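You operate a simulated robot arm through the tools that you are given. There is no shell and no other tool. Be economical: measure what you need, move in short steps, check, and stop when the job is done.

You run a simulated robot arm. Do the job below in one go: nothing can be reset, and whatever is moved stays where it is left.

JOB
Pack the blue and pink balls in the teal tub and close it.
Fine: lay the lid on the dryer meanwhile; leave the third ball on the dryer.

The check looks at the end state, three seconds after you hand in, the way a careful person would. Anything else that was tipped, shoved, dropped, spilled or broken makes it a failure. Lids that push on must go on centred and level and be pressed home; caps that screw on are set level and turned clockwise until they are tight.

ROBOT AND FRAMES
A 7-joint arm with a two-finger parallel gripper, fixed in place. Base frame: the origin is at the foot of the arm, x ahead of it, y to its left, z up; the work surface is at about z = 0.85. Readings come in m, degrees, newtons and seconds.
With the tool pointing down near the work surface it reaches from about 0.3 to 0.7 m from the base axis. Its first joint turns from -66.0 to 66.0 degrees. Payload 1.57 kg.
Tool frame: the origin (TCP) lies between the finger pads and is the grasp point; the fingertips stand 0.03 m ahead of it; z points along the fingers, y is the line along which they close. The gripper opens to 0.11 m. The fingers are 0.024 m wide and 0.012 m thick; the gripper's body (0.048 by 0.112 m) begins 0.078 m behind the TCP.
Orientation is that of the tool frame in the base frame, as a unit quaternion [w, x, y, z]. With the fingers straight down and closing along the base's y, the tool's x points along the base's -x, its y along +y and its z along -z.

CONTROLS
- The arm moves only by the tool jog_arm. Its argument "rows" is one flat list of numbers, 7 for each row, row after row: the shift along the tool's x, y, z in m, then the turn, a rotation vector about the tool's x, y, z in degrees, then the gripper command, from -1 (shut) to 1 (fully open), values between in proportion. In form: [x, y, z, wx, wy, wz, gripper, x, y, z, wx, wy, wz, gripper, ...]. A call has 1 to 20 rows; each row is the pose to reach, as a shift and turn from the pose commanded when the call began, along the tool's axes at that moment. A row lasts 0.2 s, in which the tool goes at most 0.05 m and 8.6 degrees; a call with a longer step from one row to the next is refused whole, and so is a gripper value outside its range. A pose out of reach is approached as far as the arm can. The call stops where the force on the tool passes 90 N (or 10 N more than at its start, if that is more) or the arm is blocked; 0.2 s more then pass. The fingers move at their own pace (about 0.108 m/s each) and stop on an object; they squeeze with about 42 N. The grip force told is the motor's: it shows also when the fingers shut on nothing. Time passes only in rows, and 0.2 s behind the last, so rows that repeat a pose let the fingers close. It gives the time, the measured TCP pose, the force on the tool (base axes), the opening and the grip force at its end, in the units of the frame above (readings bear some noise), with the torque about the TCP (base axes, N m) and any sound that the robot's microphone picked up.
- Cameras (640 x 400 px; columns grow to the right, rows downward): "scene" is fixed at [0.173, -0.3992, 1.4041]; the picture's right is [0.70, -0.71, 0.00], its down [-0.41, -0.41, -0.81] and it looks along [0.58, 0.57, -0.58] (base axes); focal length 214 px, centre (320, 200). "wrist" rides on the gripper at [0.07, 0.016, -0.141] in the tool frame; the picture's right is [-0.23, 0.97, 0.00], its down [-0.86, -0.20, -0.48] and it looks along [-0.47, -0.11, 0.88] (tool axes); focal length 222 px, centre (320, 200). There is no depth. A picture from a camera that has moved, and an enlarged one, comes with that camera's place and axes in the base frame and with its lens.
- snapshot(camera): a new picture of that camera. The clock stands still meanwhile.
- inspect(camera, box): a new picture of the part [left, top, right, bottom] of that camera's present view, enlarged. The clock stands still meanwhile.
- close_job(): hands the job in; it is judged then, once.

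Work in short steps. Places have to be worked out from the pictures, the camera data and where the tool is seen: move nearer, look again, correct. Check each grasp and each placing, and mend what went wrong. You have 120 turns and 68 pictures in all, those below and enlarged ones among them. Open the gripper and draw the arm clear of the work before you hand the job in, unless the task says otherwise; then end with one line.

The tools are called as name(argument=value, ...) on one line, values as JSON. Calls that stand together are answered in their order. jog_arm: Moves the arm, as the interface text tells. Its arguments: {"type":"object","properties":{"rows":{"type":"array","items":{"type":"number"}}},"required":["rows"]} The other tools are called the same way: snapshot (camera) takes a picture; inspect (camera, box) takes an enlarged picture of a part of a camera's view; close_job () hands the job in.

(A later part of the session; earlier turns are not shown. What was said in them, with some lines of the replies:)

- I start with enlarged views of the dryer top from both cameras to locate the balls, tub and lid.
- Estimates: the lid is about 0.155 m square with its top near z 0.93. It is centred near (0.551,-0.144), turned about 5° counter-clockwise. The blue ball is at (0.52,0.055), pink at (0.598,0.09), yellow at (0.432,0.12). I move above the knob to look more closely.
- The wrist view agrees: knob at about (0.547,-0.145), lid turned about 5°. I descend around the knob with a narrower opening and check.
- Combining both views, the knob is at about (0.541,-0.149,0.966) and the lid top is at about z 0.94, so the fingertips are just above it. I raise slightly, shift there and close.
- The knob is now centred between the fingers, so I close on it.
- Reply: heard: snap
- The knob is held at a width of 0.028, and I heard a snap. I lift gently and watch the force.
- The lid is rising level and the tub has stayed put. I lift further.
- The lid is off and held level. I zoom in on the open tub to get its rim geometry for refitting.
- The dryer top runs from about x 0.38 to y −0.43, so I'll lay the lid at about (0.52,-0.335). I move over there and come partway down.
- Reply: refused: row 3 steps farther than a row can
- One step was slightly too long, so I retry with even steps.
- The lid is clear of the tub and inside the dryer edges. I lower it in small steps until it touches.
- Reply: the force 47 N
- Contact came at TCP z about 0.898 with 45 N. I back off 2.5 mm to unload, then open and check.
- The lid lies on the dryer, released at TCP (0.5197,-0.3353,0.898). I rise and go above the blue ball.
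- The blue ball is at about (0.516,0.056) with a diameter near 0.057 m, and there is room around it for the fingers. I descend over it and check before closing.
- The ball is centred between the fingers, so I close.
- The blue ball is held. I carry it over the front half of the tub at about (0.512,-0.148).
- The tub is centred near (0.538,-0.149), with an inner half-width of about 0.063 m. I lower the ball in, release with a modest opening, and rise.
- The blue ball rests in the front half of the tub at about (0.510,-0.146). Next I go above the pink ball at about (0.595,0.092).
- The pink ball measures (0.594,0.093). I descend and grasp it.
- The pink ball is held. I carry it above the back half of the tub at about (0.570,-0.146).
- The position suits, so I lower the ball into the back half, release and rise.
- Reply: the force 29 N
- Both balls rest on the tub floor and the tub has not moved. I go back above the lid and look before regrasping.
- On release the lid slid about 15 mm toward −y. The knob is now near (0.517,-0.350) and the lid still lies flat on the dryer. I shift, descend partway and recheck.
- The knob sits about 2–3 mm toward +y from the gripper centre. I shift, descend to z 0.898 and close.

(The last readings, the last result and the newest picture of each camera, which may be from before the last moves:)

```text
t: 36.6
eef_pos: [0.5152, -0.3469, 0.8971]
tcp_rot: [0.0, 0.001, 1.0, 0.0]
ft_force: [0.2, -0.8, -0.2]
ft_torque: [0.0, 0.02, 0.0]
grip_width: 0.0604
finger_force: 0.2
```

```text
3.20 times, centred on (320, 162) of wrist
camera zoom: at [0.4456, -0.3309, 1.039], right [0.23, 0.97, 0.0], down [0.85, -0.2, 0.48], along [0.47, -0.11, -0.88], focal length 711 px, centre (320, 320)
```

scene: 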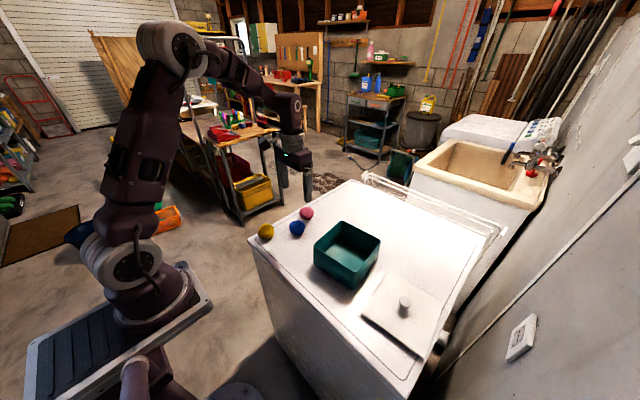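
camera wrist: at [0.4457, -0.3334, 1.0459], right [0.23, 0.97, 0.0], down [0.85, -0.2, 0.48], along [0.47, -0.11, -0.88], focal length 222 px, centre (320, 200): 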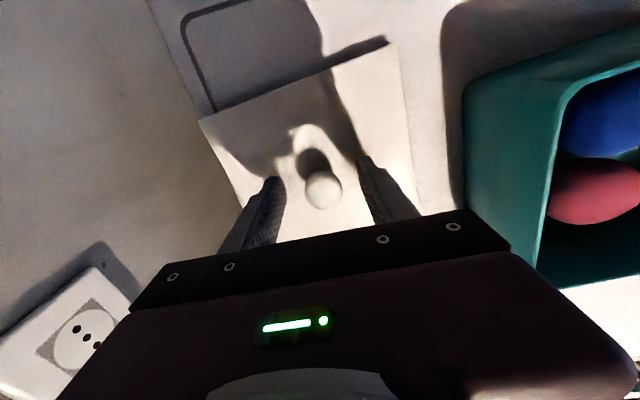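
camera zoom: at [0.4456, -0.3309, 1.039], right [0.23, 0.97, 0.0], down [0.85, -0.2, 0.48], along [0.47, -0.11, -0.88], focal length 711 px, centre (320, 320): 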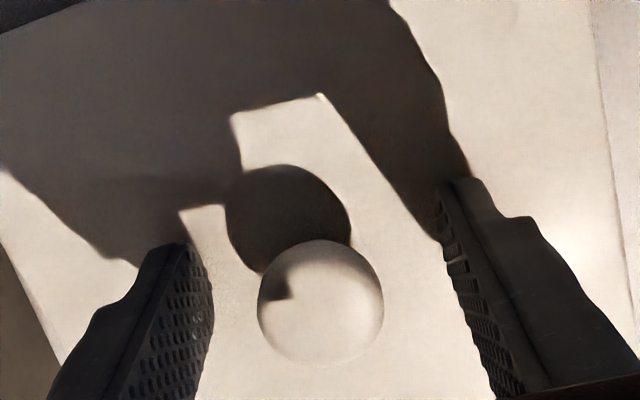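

The knob is at row 300 in this view versus 278 when it was gripped before, so I move about 5 mm in +x and then close.

jog_arm(rows=[-0.003, 0, 0, 0, 0, 0, 0.1, -0.0053, 0, 0, 0, 0, 0, 0.1, -0.0053, 0, 0, 0, 0, 0, 0.1])

jog_arm(rows=[0, 0, 0, 0, 0, 0, -1, 0, 0, 0, 0, 0, 0, -1, 0, 0, 0, 0, 0, 0, -1])

jog_arm(rows=[0, 0, -0.01, 0, 0, 0, -1, 0, 0, -0.05, 0, 0, 0, -1, 0, 0, -0.1, 0, 0, 0, -1, 0, 0, -0.15, 0, 0, 0, -1, 0, 0, -0.19, 0, 0, 0, -1, 0, 0, -0.19, 0, 0, 0, -1])

snapshot(camera="wrist")

snapshot(camera="scene")

```text
t: 37.4
eef_pos: [0.52, -0.348, 0.8976]
tcp_rot: [0.0, 0.001, 1.0, 0.0]
ft_force: [0.0, -0.1, -0.5]
ft_torque: [0.01, 0.0, 0.02]
grip_width: 0.0606
finger_force: 0.1
```

```text
t: 38.2
eef_pos: [0.5185, -0.3477, 0.8982]
tcp_rot: [0.0, 0.001, 1.0, 0.0]
ft_force: [-0.7, 0.9, -0.2]
ft_torque: [0.0, -0.02, -0.03]
grip_width: 0.028
finger_force: 37.9
```

```text
t: 39.6
eef_pos: [0.52, -0.3465, 1.0879]
tcp_rot: [0.0, 0.001, 1.0, 0.0]
ft_force: [0.4, -0.2, -0.2]
ft_torque: [-0.01, -0.02, -0.01]
grip_width: 0.0281
finger_force: 38.0
```

```text
28 pictures are left
camera wrist: at [0.4507, -0.3292, 1.2297], right [0.23, 0.97, 0.0], down [0.85, -0.2, 0.48], along [0.47, -0.11, -0.88], focal length 222 px, centre (320, 200)
```

wrist: 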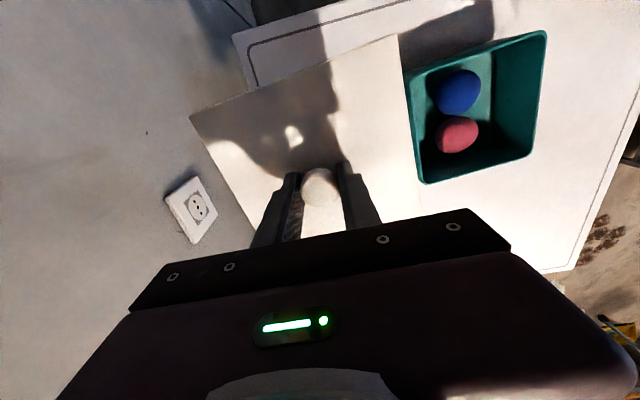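

```text
27 pictures are left
```

scene: 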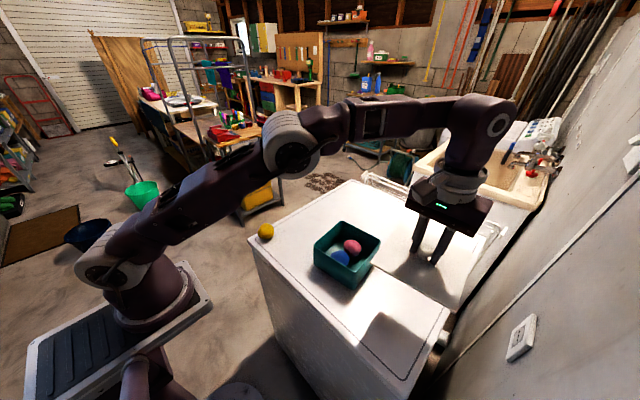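

The lid's corners in the wrist view match the first grip to within 3 px, so the same tool pose should refit it. I go above the tub at (0.539,-0.148).

jog_arm(rows=[-0.004, 0.04, 0, 0, 0, 0, -1, -0.008, 0.08, 0, 0, 0, 0, -1, -0.012, 0.12, 0, 0, 0, 0, -1, -0.016, 0.16, 0, 0, 0, 0, -1, -0.019, 0.1988, 0, 0, 0, 0, -1, -0.019, 0.1988, 0.04, 0, 0, 0, -1, -0.019, 0.1988, 0.08, 0, 0, 0, -1, -0.019, 0.1988, 0.094, 0, 0, 0, -1, -0.019, 0.1988, 0.094, 0, 0, 0, -1])

inspect(camera="scene", box=[300, 200, 396, 290])

snapshot(camera="wrist")

```text
t: 41.6
eef_pos: [0.5391, -0.1493, 0.9952]
tcp_rot: [0.0, 0.001, 1.0, 0.0]
ft_force: [0.5, -0.4, -0.9]
ft_torque: [0.0, 0.0, -0.01]
grip_width: 0.0283
finger_force: 38.4
```

```text
4.44 times, centred on (348, 245) of scene
camera zoom: at [0.173, -0.3992, 1.4041], right [0.7, -0.71, 0.0], down [-0.41, -0.41, -0.81], along [0.58, 0.57, -0.58], focal length 953 px, centre (196, 0)
```

zoom: 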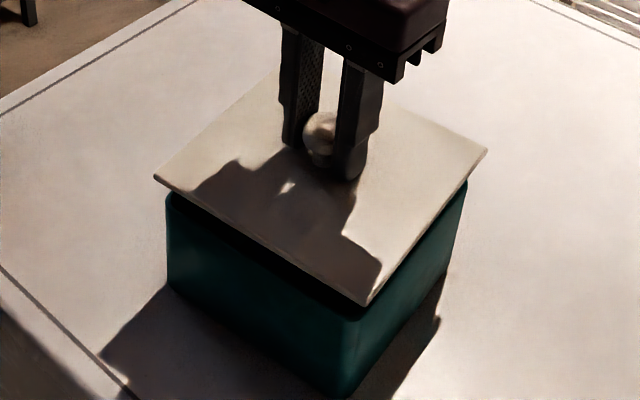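

```text
25 pictures are left
camera wrist: at [0.4702, -0.1323, 1.1364], right [0.23, 0.97, 0.0], down [0.85, -0.2, 0.48], along [0.47, -0.11, -0.88], focal length 222 px, centre (320, 200)
```

wrist: 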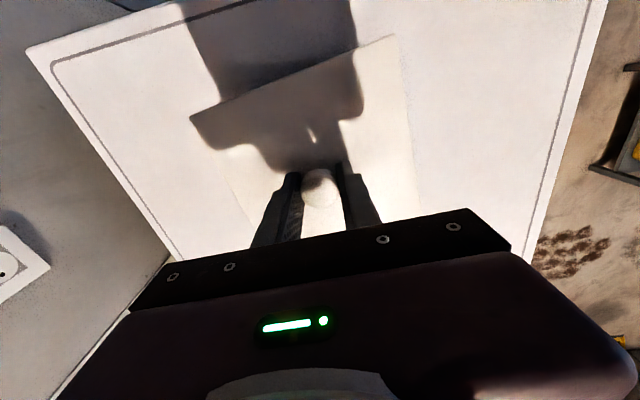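

The lid is aligned over the tub. I lower it in small steps, watching the force.

jog_arm(rows=[0, 0.0007, 0.007, 0, 0, 0, -1, 0, 0.0007, 0.013, 0, 0, 0, -1, 0, 0.0007, 0.013, 0, 0, 0, -1])

jog_arm(rows=[0, 0, 0.002, 0, 0, 0, -1, 0, 0, 0.004, 0, 0, 0, -1])

inspect(camera="scene", box=[300, 200, 396, 290])

```text
t: 42.4
eef_pos: [0.5396, -0.1479, 0.983]
tcp_rot: [0.0, 0.001, 1.0, 0.0]
ft_force: [0.0, -0.5, -1.3]
ft_torque: [0.0, 0.01, 0.03]
grip_width: 0.0282
finger_force: 37.9
```

```text
t: 43.0
eef_pos: [0.5386, -0.1481, 0.9784]
tcp_rot: [0.0, 0.001, 1.0, 0.0]
ft_force: [0.9, -0.2, 0.0]
ft_torque: [0.01, 0.0, -0.02]
grip_width: 0.0283
finger_force: 38.3
```

```text
4.44 times, centred on (348, 245) of scene
camera zoom: at [0.173, -0.3992, 1.4041], right [0.7, -0.71, 0.0], down [-0.41, -0.41, -0.81], along [0.58, 0.57, -0.58], focal length 953 px, centre (196, 0)
```

zoom: 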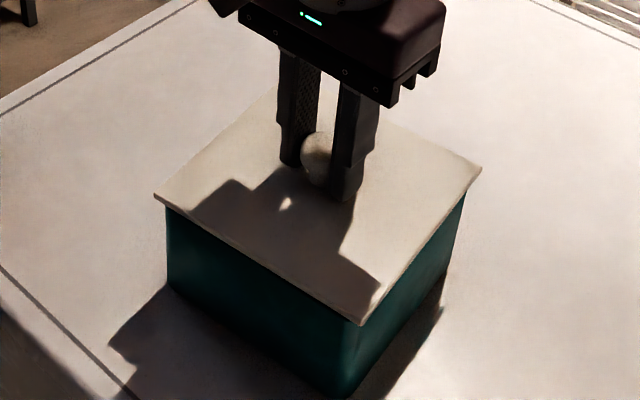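

It is 4–5 mm above the seated height with no contact force yet. I continue down in 2 mm steps.

jog_arm(rows=[0, 0, 0.001, 0, 0, 0, -1, 0, 0, 0.002, 0, 0, 0, -1])

jog_arm(rows=[0, 0, 0.001, 0, 0, 0, -1, 0, 0, 0.002, 0, 0, 0, -1])

jog_arm(rows=[0, 0, 0.001, 0, 0, 0, -1, 0, 0, 0.002, 0, 0, 0, -1])

```text
t: 43.6
eef_pos: [0.5388, -0.1486, 0.9752]
tcp_rot: [0.0, 0.001, 1.0, 0.0]
ft_force: [0.5, -0.6, -0.9]
ft_torque: [0.02, 0.02, -0.02]
grip_width: 0.028
finger_force: 38.1
```

```text
t: 44.2
eef_pos: [0.5378, -0.1482, 0.9725]
tcp_rot: [0.001, 0.001, 1.0, 0.0]
ft_force: [-1.1, -0.1, 2.1]
ft_torque: [0.0, -0.14, -0.01]
grip_width: 0.0284
finger_force: 38.3
```

```text
t: 44.8
eef_pos: [0.54, -0.1484, 0.9739]
tcp_rot: [0.002, -0.001, 1.0, 0.0]
ft_force: [-5.8, 2.3, 31.3]
ft_torque: [0.04, 0.4, 0.0]
grip_width: 0.0281
finger_force: 38.1
```

Contact is at z about 0.973 with 31 N. I press further to seat the lid.

jog_arm(rows=[0, 0, 0.001, 0, 0, 0, -1, 0, 0, 0.002, 0, 0, 0, -1])

inspect(camera="scene", box=[300, 200, 396, 290])

```text
t: 45.4
eef_pos: [0.5398, -0.1485, 0.9711]
tcp_rot: [0.003, 0.001, 1.0, -0.001]
ft_force: [-4.7, 1.6, 50.6]
ft_torque: [0.06, -0.03, -0.02]
grip_width: 0.0282
finger_force: 38.3
```

```text
4.44 times, centred on (348, 245) of scene
camera zoom: at [0.172, -0.3989, 1.4043], right [0.7, -0.71, 0.0], down [-0.41, -0.41, -0.81], along [0.58, 0.57, -0.58], focal length 953 px, centre (196, 0)
```

zoom: 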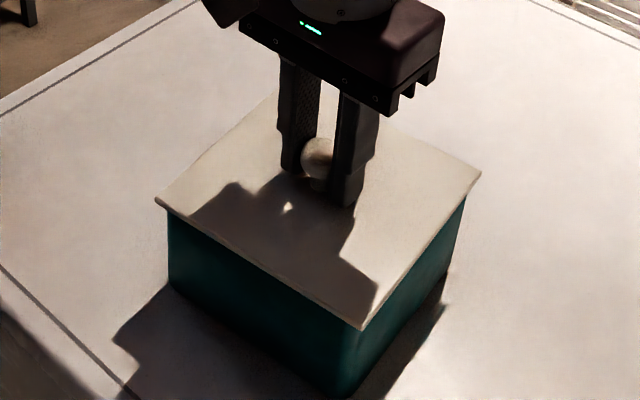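

The lid looks seated, with corners near the original pixels. I press harder to be sure it goes home, listening for a snap.

jog_arm(rows=[0, 0, 0.001, 0, 0, 0, -1, 0, 0, 0.002, 0, 0, 0, -1, 0, 0, 0.003, 0, 0, 0, -1])

```text
t: 46.2
eef_pos: [0.54, -0.1486, 0.9704]
tcp_rot: [0.005, 0.002, 1.0, 0.0]
ft_force: [-4.2, 2.7, 72.4]
ft_torque: [0.18, 0.39, 0.03]
grip_width: 0.0282
finger_force: 38.2
```

Now 72 N with no further travel. I unload, open slowly to avoid dragging the lid, and check.

jog_arm(rows=[0, 0, -0.003, 0, 0, 0, -1, 0, 0, -0.006, 0, 0, 0, -1])

jog_arm(rows=[0, 0, 0, 0, 0, 0, -0.45, 0, 0, 0, 0, 0, 0, -0.4, 0, 0, 0, 0, 0, 0, -0.3, 0, 0, 0, 0, 0, 0, -0.1, 0, 0, 0, 0, 0, 0, 0.1])

inspect(camera="scene", box=[300, 200, 396, 290])

```text
t: 46.8
eef_pos: [0.5376, -0.146, 0.9707]
tcp_rot: [-0.002, 0.001, 1.0, 0.001]
ft_force: [4.9, -2.8, 6.7]
ft_torque: [-0.45, -0.71, -0.11]
grip_width: 0.0284
finger_force: 38.1
```

```text
t: 48.0
eef_pos: [0.5392, -0.147, 0.9721]
tcp_rot: [0.0, 0.001, 1.0, 0.001]
ft_force: [0.1, 0.2, -0.4]
ft_torque: [0.03, -0.01, 0.0]
grip_width: 0.0603
finger_force: 0.0
heard: snap
```

```text
4.44 times, centred on (348, 245) of scene
camera zoom: at [0.173, -0.3992, 1.4041], right [0.7, -0.71, 0.0], down [-0.41, -0.41, -0.81], along [0.58, 0.57, -0.58], focal length 953 px, centre (196, 0)
```

zoom: 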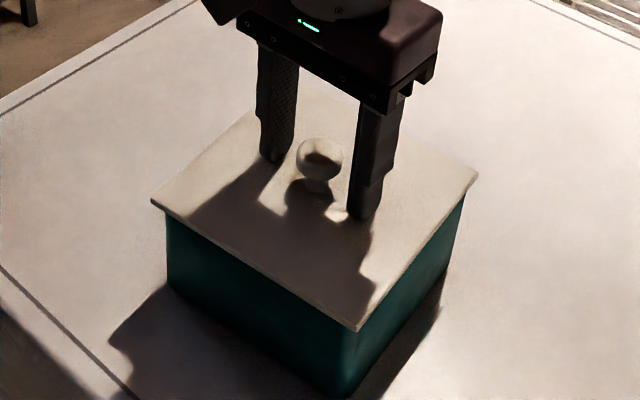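

I heard another snap on release. I raise straight up clear and re-take the initial crop to compare the lid pose exactly.

jog_arm(rows=[0, 0, -0.03, 0, 0, 0, 0.1, 0, 0, -0.07, 0, 0, 0, 0.1, 0, 0, -0.11, 0, 0, 0, 0.1, 0, 0, -0.15, 0, 0, 0, -0.5, 0, 0, -0.15, 0, 0, 0, -1])

inspect(camera="scene", box=[240, 190, 400, 290])

snapshot(camera="wrist")

```text
t: 49.2
eef_pos: [0.5375, -0.1496, 1.1233]
tcp_rot: [0.0, 0.001, 1.0, 0.0]
ft_force: [0.6, 0.4, -0.7]
ft_torque: [-0.01, 0.02, 0.01]
grip_width: 0.0001
finger_force: 22.0
```

```text
4.00 times, centred on (320, 240) of scene
camera zoom: at [0.173, -0.3992, 1.4041], right [0.7, -0.71, 0.0], down [-0.41, -0.41, -0.81], along [0.58, 0.57, -0.58], focal length 858 px, centre (320, 40)
```

zoom: 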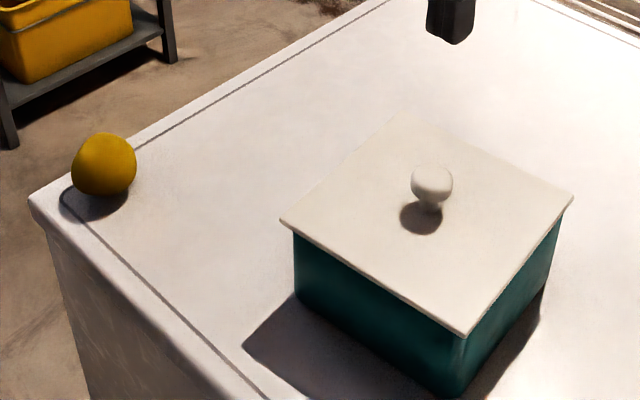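

```text
20 pictures are left
camera wrist: at [0.4687, -0.1322, 1.2642], right [0.23, 0.97, 0.0], down [0.85, -0.2, 0.48], along [0.47, -0.11, -0.88], focal length 222 px, centre (320, 200)
```

wrist: 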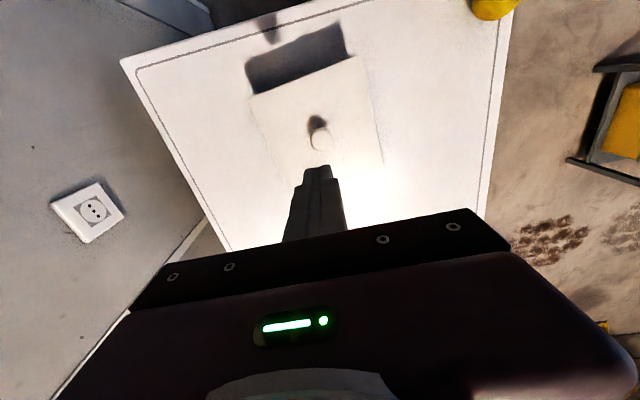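

The lid is back within about 1 mm of its original place and level. I press it home from above with closed fingers on the knob to be sure.

jog_arm(rows=[0, 0, 0.04, 0, 0, 0, -1, 0, 0, 0.08, 0, 0, 0, -1, 0, 0, 0.1, 0, 0, 0, -1, 0, 0, 0.103, 0, 0, 0, -1])

jog_arm(rows=[0, 0, 0.002, 0, 0, 0, -1, 0, 0, 0.004, 0, 0, 0, -1])

inspect(camera="scene", box=[300, 200, 396, 260])

```text
t: 50.2
eef_pos: [0.5384, -0.1478, 1.0189]
tcp_rot: [0.0, 0.001, 1.0, 0.0]
ft_force: [-0.1, 0.1, 0.4]
ft_torque: [0.04, 0.01, -0.01]
grip_width: 0.0001
finger_force: 21.1
```

```text
t: 50.8
eef_pos: [0.5393, -0.1484, 1.0148]
tcp_rot: [0.0, 0.002, 1.0, -0.001]
ft_force: [-0.9, -0.6, -0.6]
ft_torque: [0.0, 0.01, 0.03]
grip_width: 0.0001
finger_force: 21.3
```

```text
6.67 times, centred on (348, 230) of scene
camera zoom: at [0.173, -0.3992, 1.4041], right [0.7, -0.71, 0.0], down [-0.41, -0.41, -0.81], along [0.58, 0.57, -0.58], focal length 1430 px, centre (133, 0)
```

zoom: 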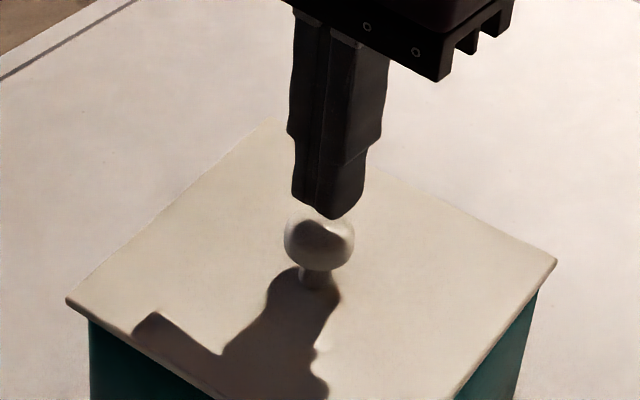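

The fingers sit directly over the knob. I press down in small steps.

jog_arm(rows=[0, 0, 0.002, 0, 0, 0, -1, 0, 0, 0.004, 0, 0, 0, -1])

jog_arm(rows=[0, 0, 0.001, 0, 0, 0, -1, 0, 0, 0.003, 0, 0, 0, -1])

jog_arm(rows=[0, 0, 0.001, 0, 0, 0, -1, 0, 0, 0.002, 0, 0, 0, -1])

```text
t: 51.4
eef_pos: [0.5385, -0.1483, 1.0114]
tcp_rot: [0.0, 0.001, 1.0, -0.001]
ft_force: [0.3, 0.3, -0.2]
ft_torque: [0.0, -0.02, 0.01]
grip_width: 0.0
finger_force: 21.3
```

```text
t: 52.0
eef_pos: [0.5389, -0.1478, 1.0077]
tcp_rot: [0.0, 0.001, 1.0, 0.0]
ft_force: [-0.1, 0.3, 0.0]
ft_torque: [-0.02, 0.0, 0.0]
grip_width: 0.0001
finger_force: 21.0
```

```text
t: 52.6
eef_pos: [0.5394, -0.1491, 1.0063]
tcp_rot: [0.0, 0.001, 1.0, 0.0]
ft_force: [-0.4, 0.0, -0.6]
ft_torque: [-0.01, -0.01, 0.01]
grip_width: 0.0001
finger_force: 21.2
```

No contact yet at tip height 0.976. I continue.

jog_arm(rows=[0, 0, 0.001, 0, 0, 0, -1, 0, 0, 0.003, 0, 0, 0, -1])

jog_arm(rows=[0, 0, 0.001, 0, 0, 0, -1, 0, 0, 0.002, 0, 0, 0, -1])

jog_arm(rows=[0, 0, 0.001, 0, 0, 0, -1, 0, 0, 0.002, 0, 0, 0, -1])

inspect(camera="scene", box=[300, 200, 396, 260])

```text
t: 53.2
eef_pos: [0.5383, -0.1487, 1.0046]
tcp_rot: [0.0, 0.002, 1.0, 0.0]
ft_force: [0.3, -0.5, 0.3]
ft_torque: [-0.01, -0.01, -0.02]
grip_width: 0.0001
finger_force: 20.7
```

```text
t: 53.8
eef_pos: [0.5395, -0.1504, 1.0017]
tcp_rot: [0.0, 0.0, 1.0, 0.0]
ft_force: [1.1, -0.6, 0.6]
ft_torque: [0.01, -0.03, -0.01]
grip_width: 0.0
finger_force: 21.4
```

```text
t: 54.4
eef_pos: [0.5397, -0.1476, 1.0013]
tcp_rot: [0.001, 0.001, 1.0, -0.001]
ft_force: [-2.2, 0.4, 14.8]
ft_torque: [0.01, 0.11, 0.0]
grip_width: 0.0002
finger_force: 21.5
```

```text
6.67 times, centred on (348, 230) of scene
camera zoom: at [0.1727, -0.3992, 1.4042], right [0.7, -0.71, 0.0], down [-0.41, -0.41, -0.81], along [0.58, 0.57, -0.58], focal length 1430 px, centre (133, 0)
```

zoom: 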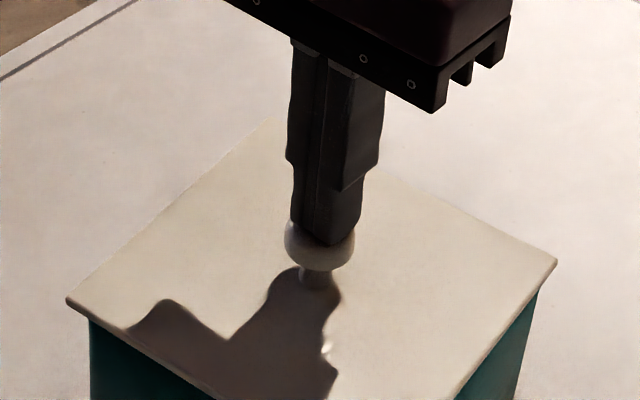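

Contact on the knob top at z 1.001, centred. I press further, up to about 85 N.

jog_arm(rows=[0, 0, 0.002, 0, 0, 0, -1, 0, 0, 0.003, 0, 0, 0, -1])

jog_arm(rows=[0, 0, 0.001, 0, 0, 0, -1, 0, 0, 0.003, 0, 0, 0, -1])

jog_arm(rows=[0, 0, 0.001, 0, 0, 0, -1, 0, 0, 0.002, 0, 0, 0, -1])

```text
t: 55.0
eef_pos: [0.538, -0.1491, 0.9995]
tcp_rot: [0.005, 0.001, 1.0, -0.002]
ft_force: [-6.3, 2.4, 70.6]
ft_torque: [0.11, 0.52, -0.08]
grip_width: 0.0
finger_force: 21.3
```

```text
t: 55.5
eef_pos: [0.5398, -0.1472, 1.0008]
tcp_rot: [0.004, 0.001, 1.0, -0.002]
ft_force: [-10.3, 4.2, 23.0]
ft_torque: [0.13, 0.44, -0.04]
grip_width: 0.0001
finger_force: 21.6
stopped in row 2: the force on the tool passed its limit at 95 N (the readings are from after the stop); the commanded pose is now the measured one
```

```text
t: 56.1
eef_pos: [0.5397, -0.1495, 1.0005]
tcp_rot: [0.007, 0.001, 1.0, -0.003]
ft_force: [-14.8, 8.4, 62.3]
ft_torque: [0.31, 0.86, -0.15]
grip_width: 0.0001
finger_force: 21.7
```

I pressed to 95 N and the lid did not move, so it is fully home. I retract straight up, open, and draw back clear.

jog_arm(rows=[0, 0, -0.004, 0, 0, 0, -1, 0, 0, -0.03, 0, 0, 0, -1, 0, 0, -0.075, 0, 0, 0, -1, 0, 0, -0.12, 0, 0, 0, 0, 0, 0, -0.165, 0, 0, 0, 1, 0.035, 0.02, -0.19, 0, 0, 0, 1, 0.07, 0.045, -0.21, 0, 0, 0, 1, 0.105, 0.07, -0.23, 0, 0, 0, 1, 0.14, 0.095, -0.24, 0, 0, 0, 1, 0.17, 0.12, -0.24, 0, 0, 0, 1, 0.17, 0.12, -0.24, 0, 0, 0, 1])

inspect(camera="scene", box=[240, 190, 400, 290])

snapshot(camera="scene")

snapshot(camera="wrist")

```text
t: 58.5
eef_pos: [0.3673, -0.029, 1.2361]
tcp_rot: [0.005, 0.0, 1.0, -0.001]
ft_force: [0.5, 1.1, 1.5]
ft_torque: [-0.01, -0.06, 0.01]
grip_width: 0.1098
finger_force: 0.1
```

```text
4.00 times, centred on (320, 240) of scene
camera zoom: at [0.173, -0.3992, 1.4041], right [0.7, -0.71, 0.0], down [-0.41, -0.41, -0.81], along [0.58, 0.57, -0.58], focal length 858 px, centre (320, 40)
```

zoom: 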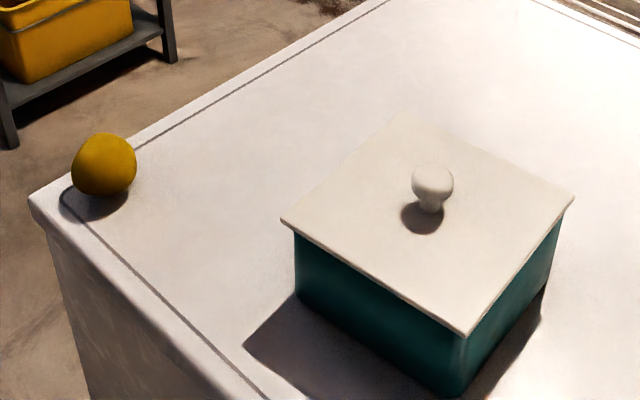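

```text
16 pictures are left
```

scene: 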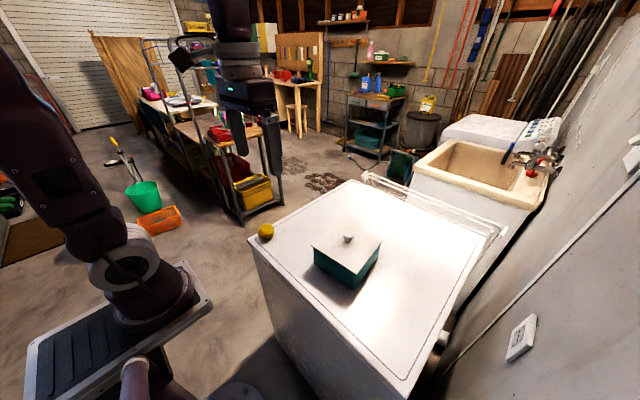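

```text
15 pictures are left
camera wrist: at [0.2978, -0.0113, 1.3763], right [0.23, 0.97, 0.0], down [0.85, -0.2, 0.49], along [0.47, -0.11, -0.87], focal length 222 px, centre (320, 200)
```

wrist: 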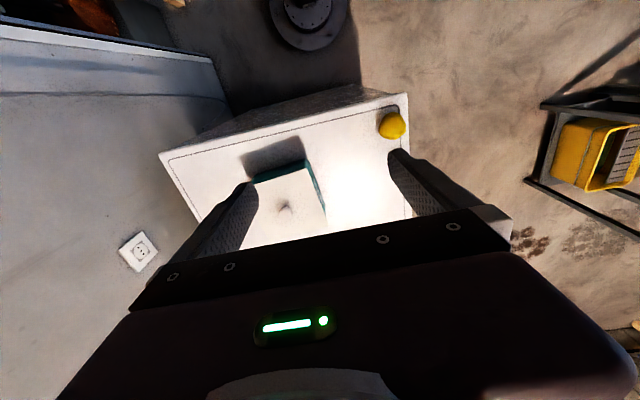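

The lid is back in its original place, level and pressed home. The yellow ball is untouched on the dryer and the arm is clear, so I hand in.

close_job()

```text
The job is handed in.
```

The blue and pink balls are in the teal tub with its lid centred, level and pressed home; the yellow ball is still on the dryer and the arm is clear.
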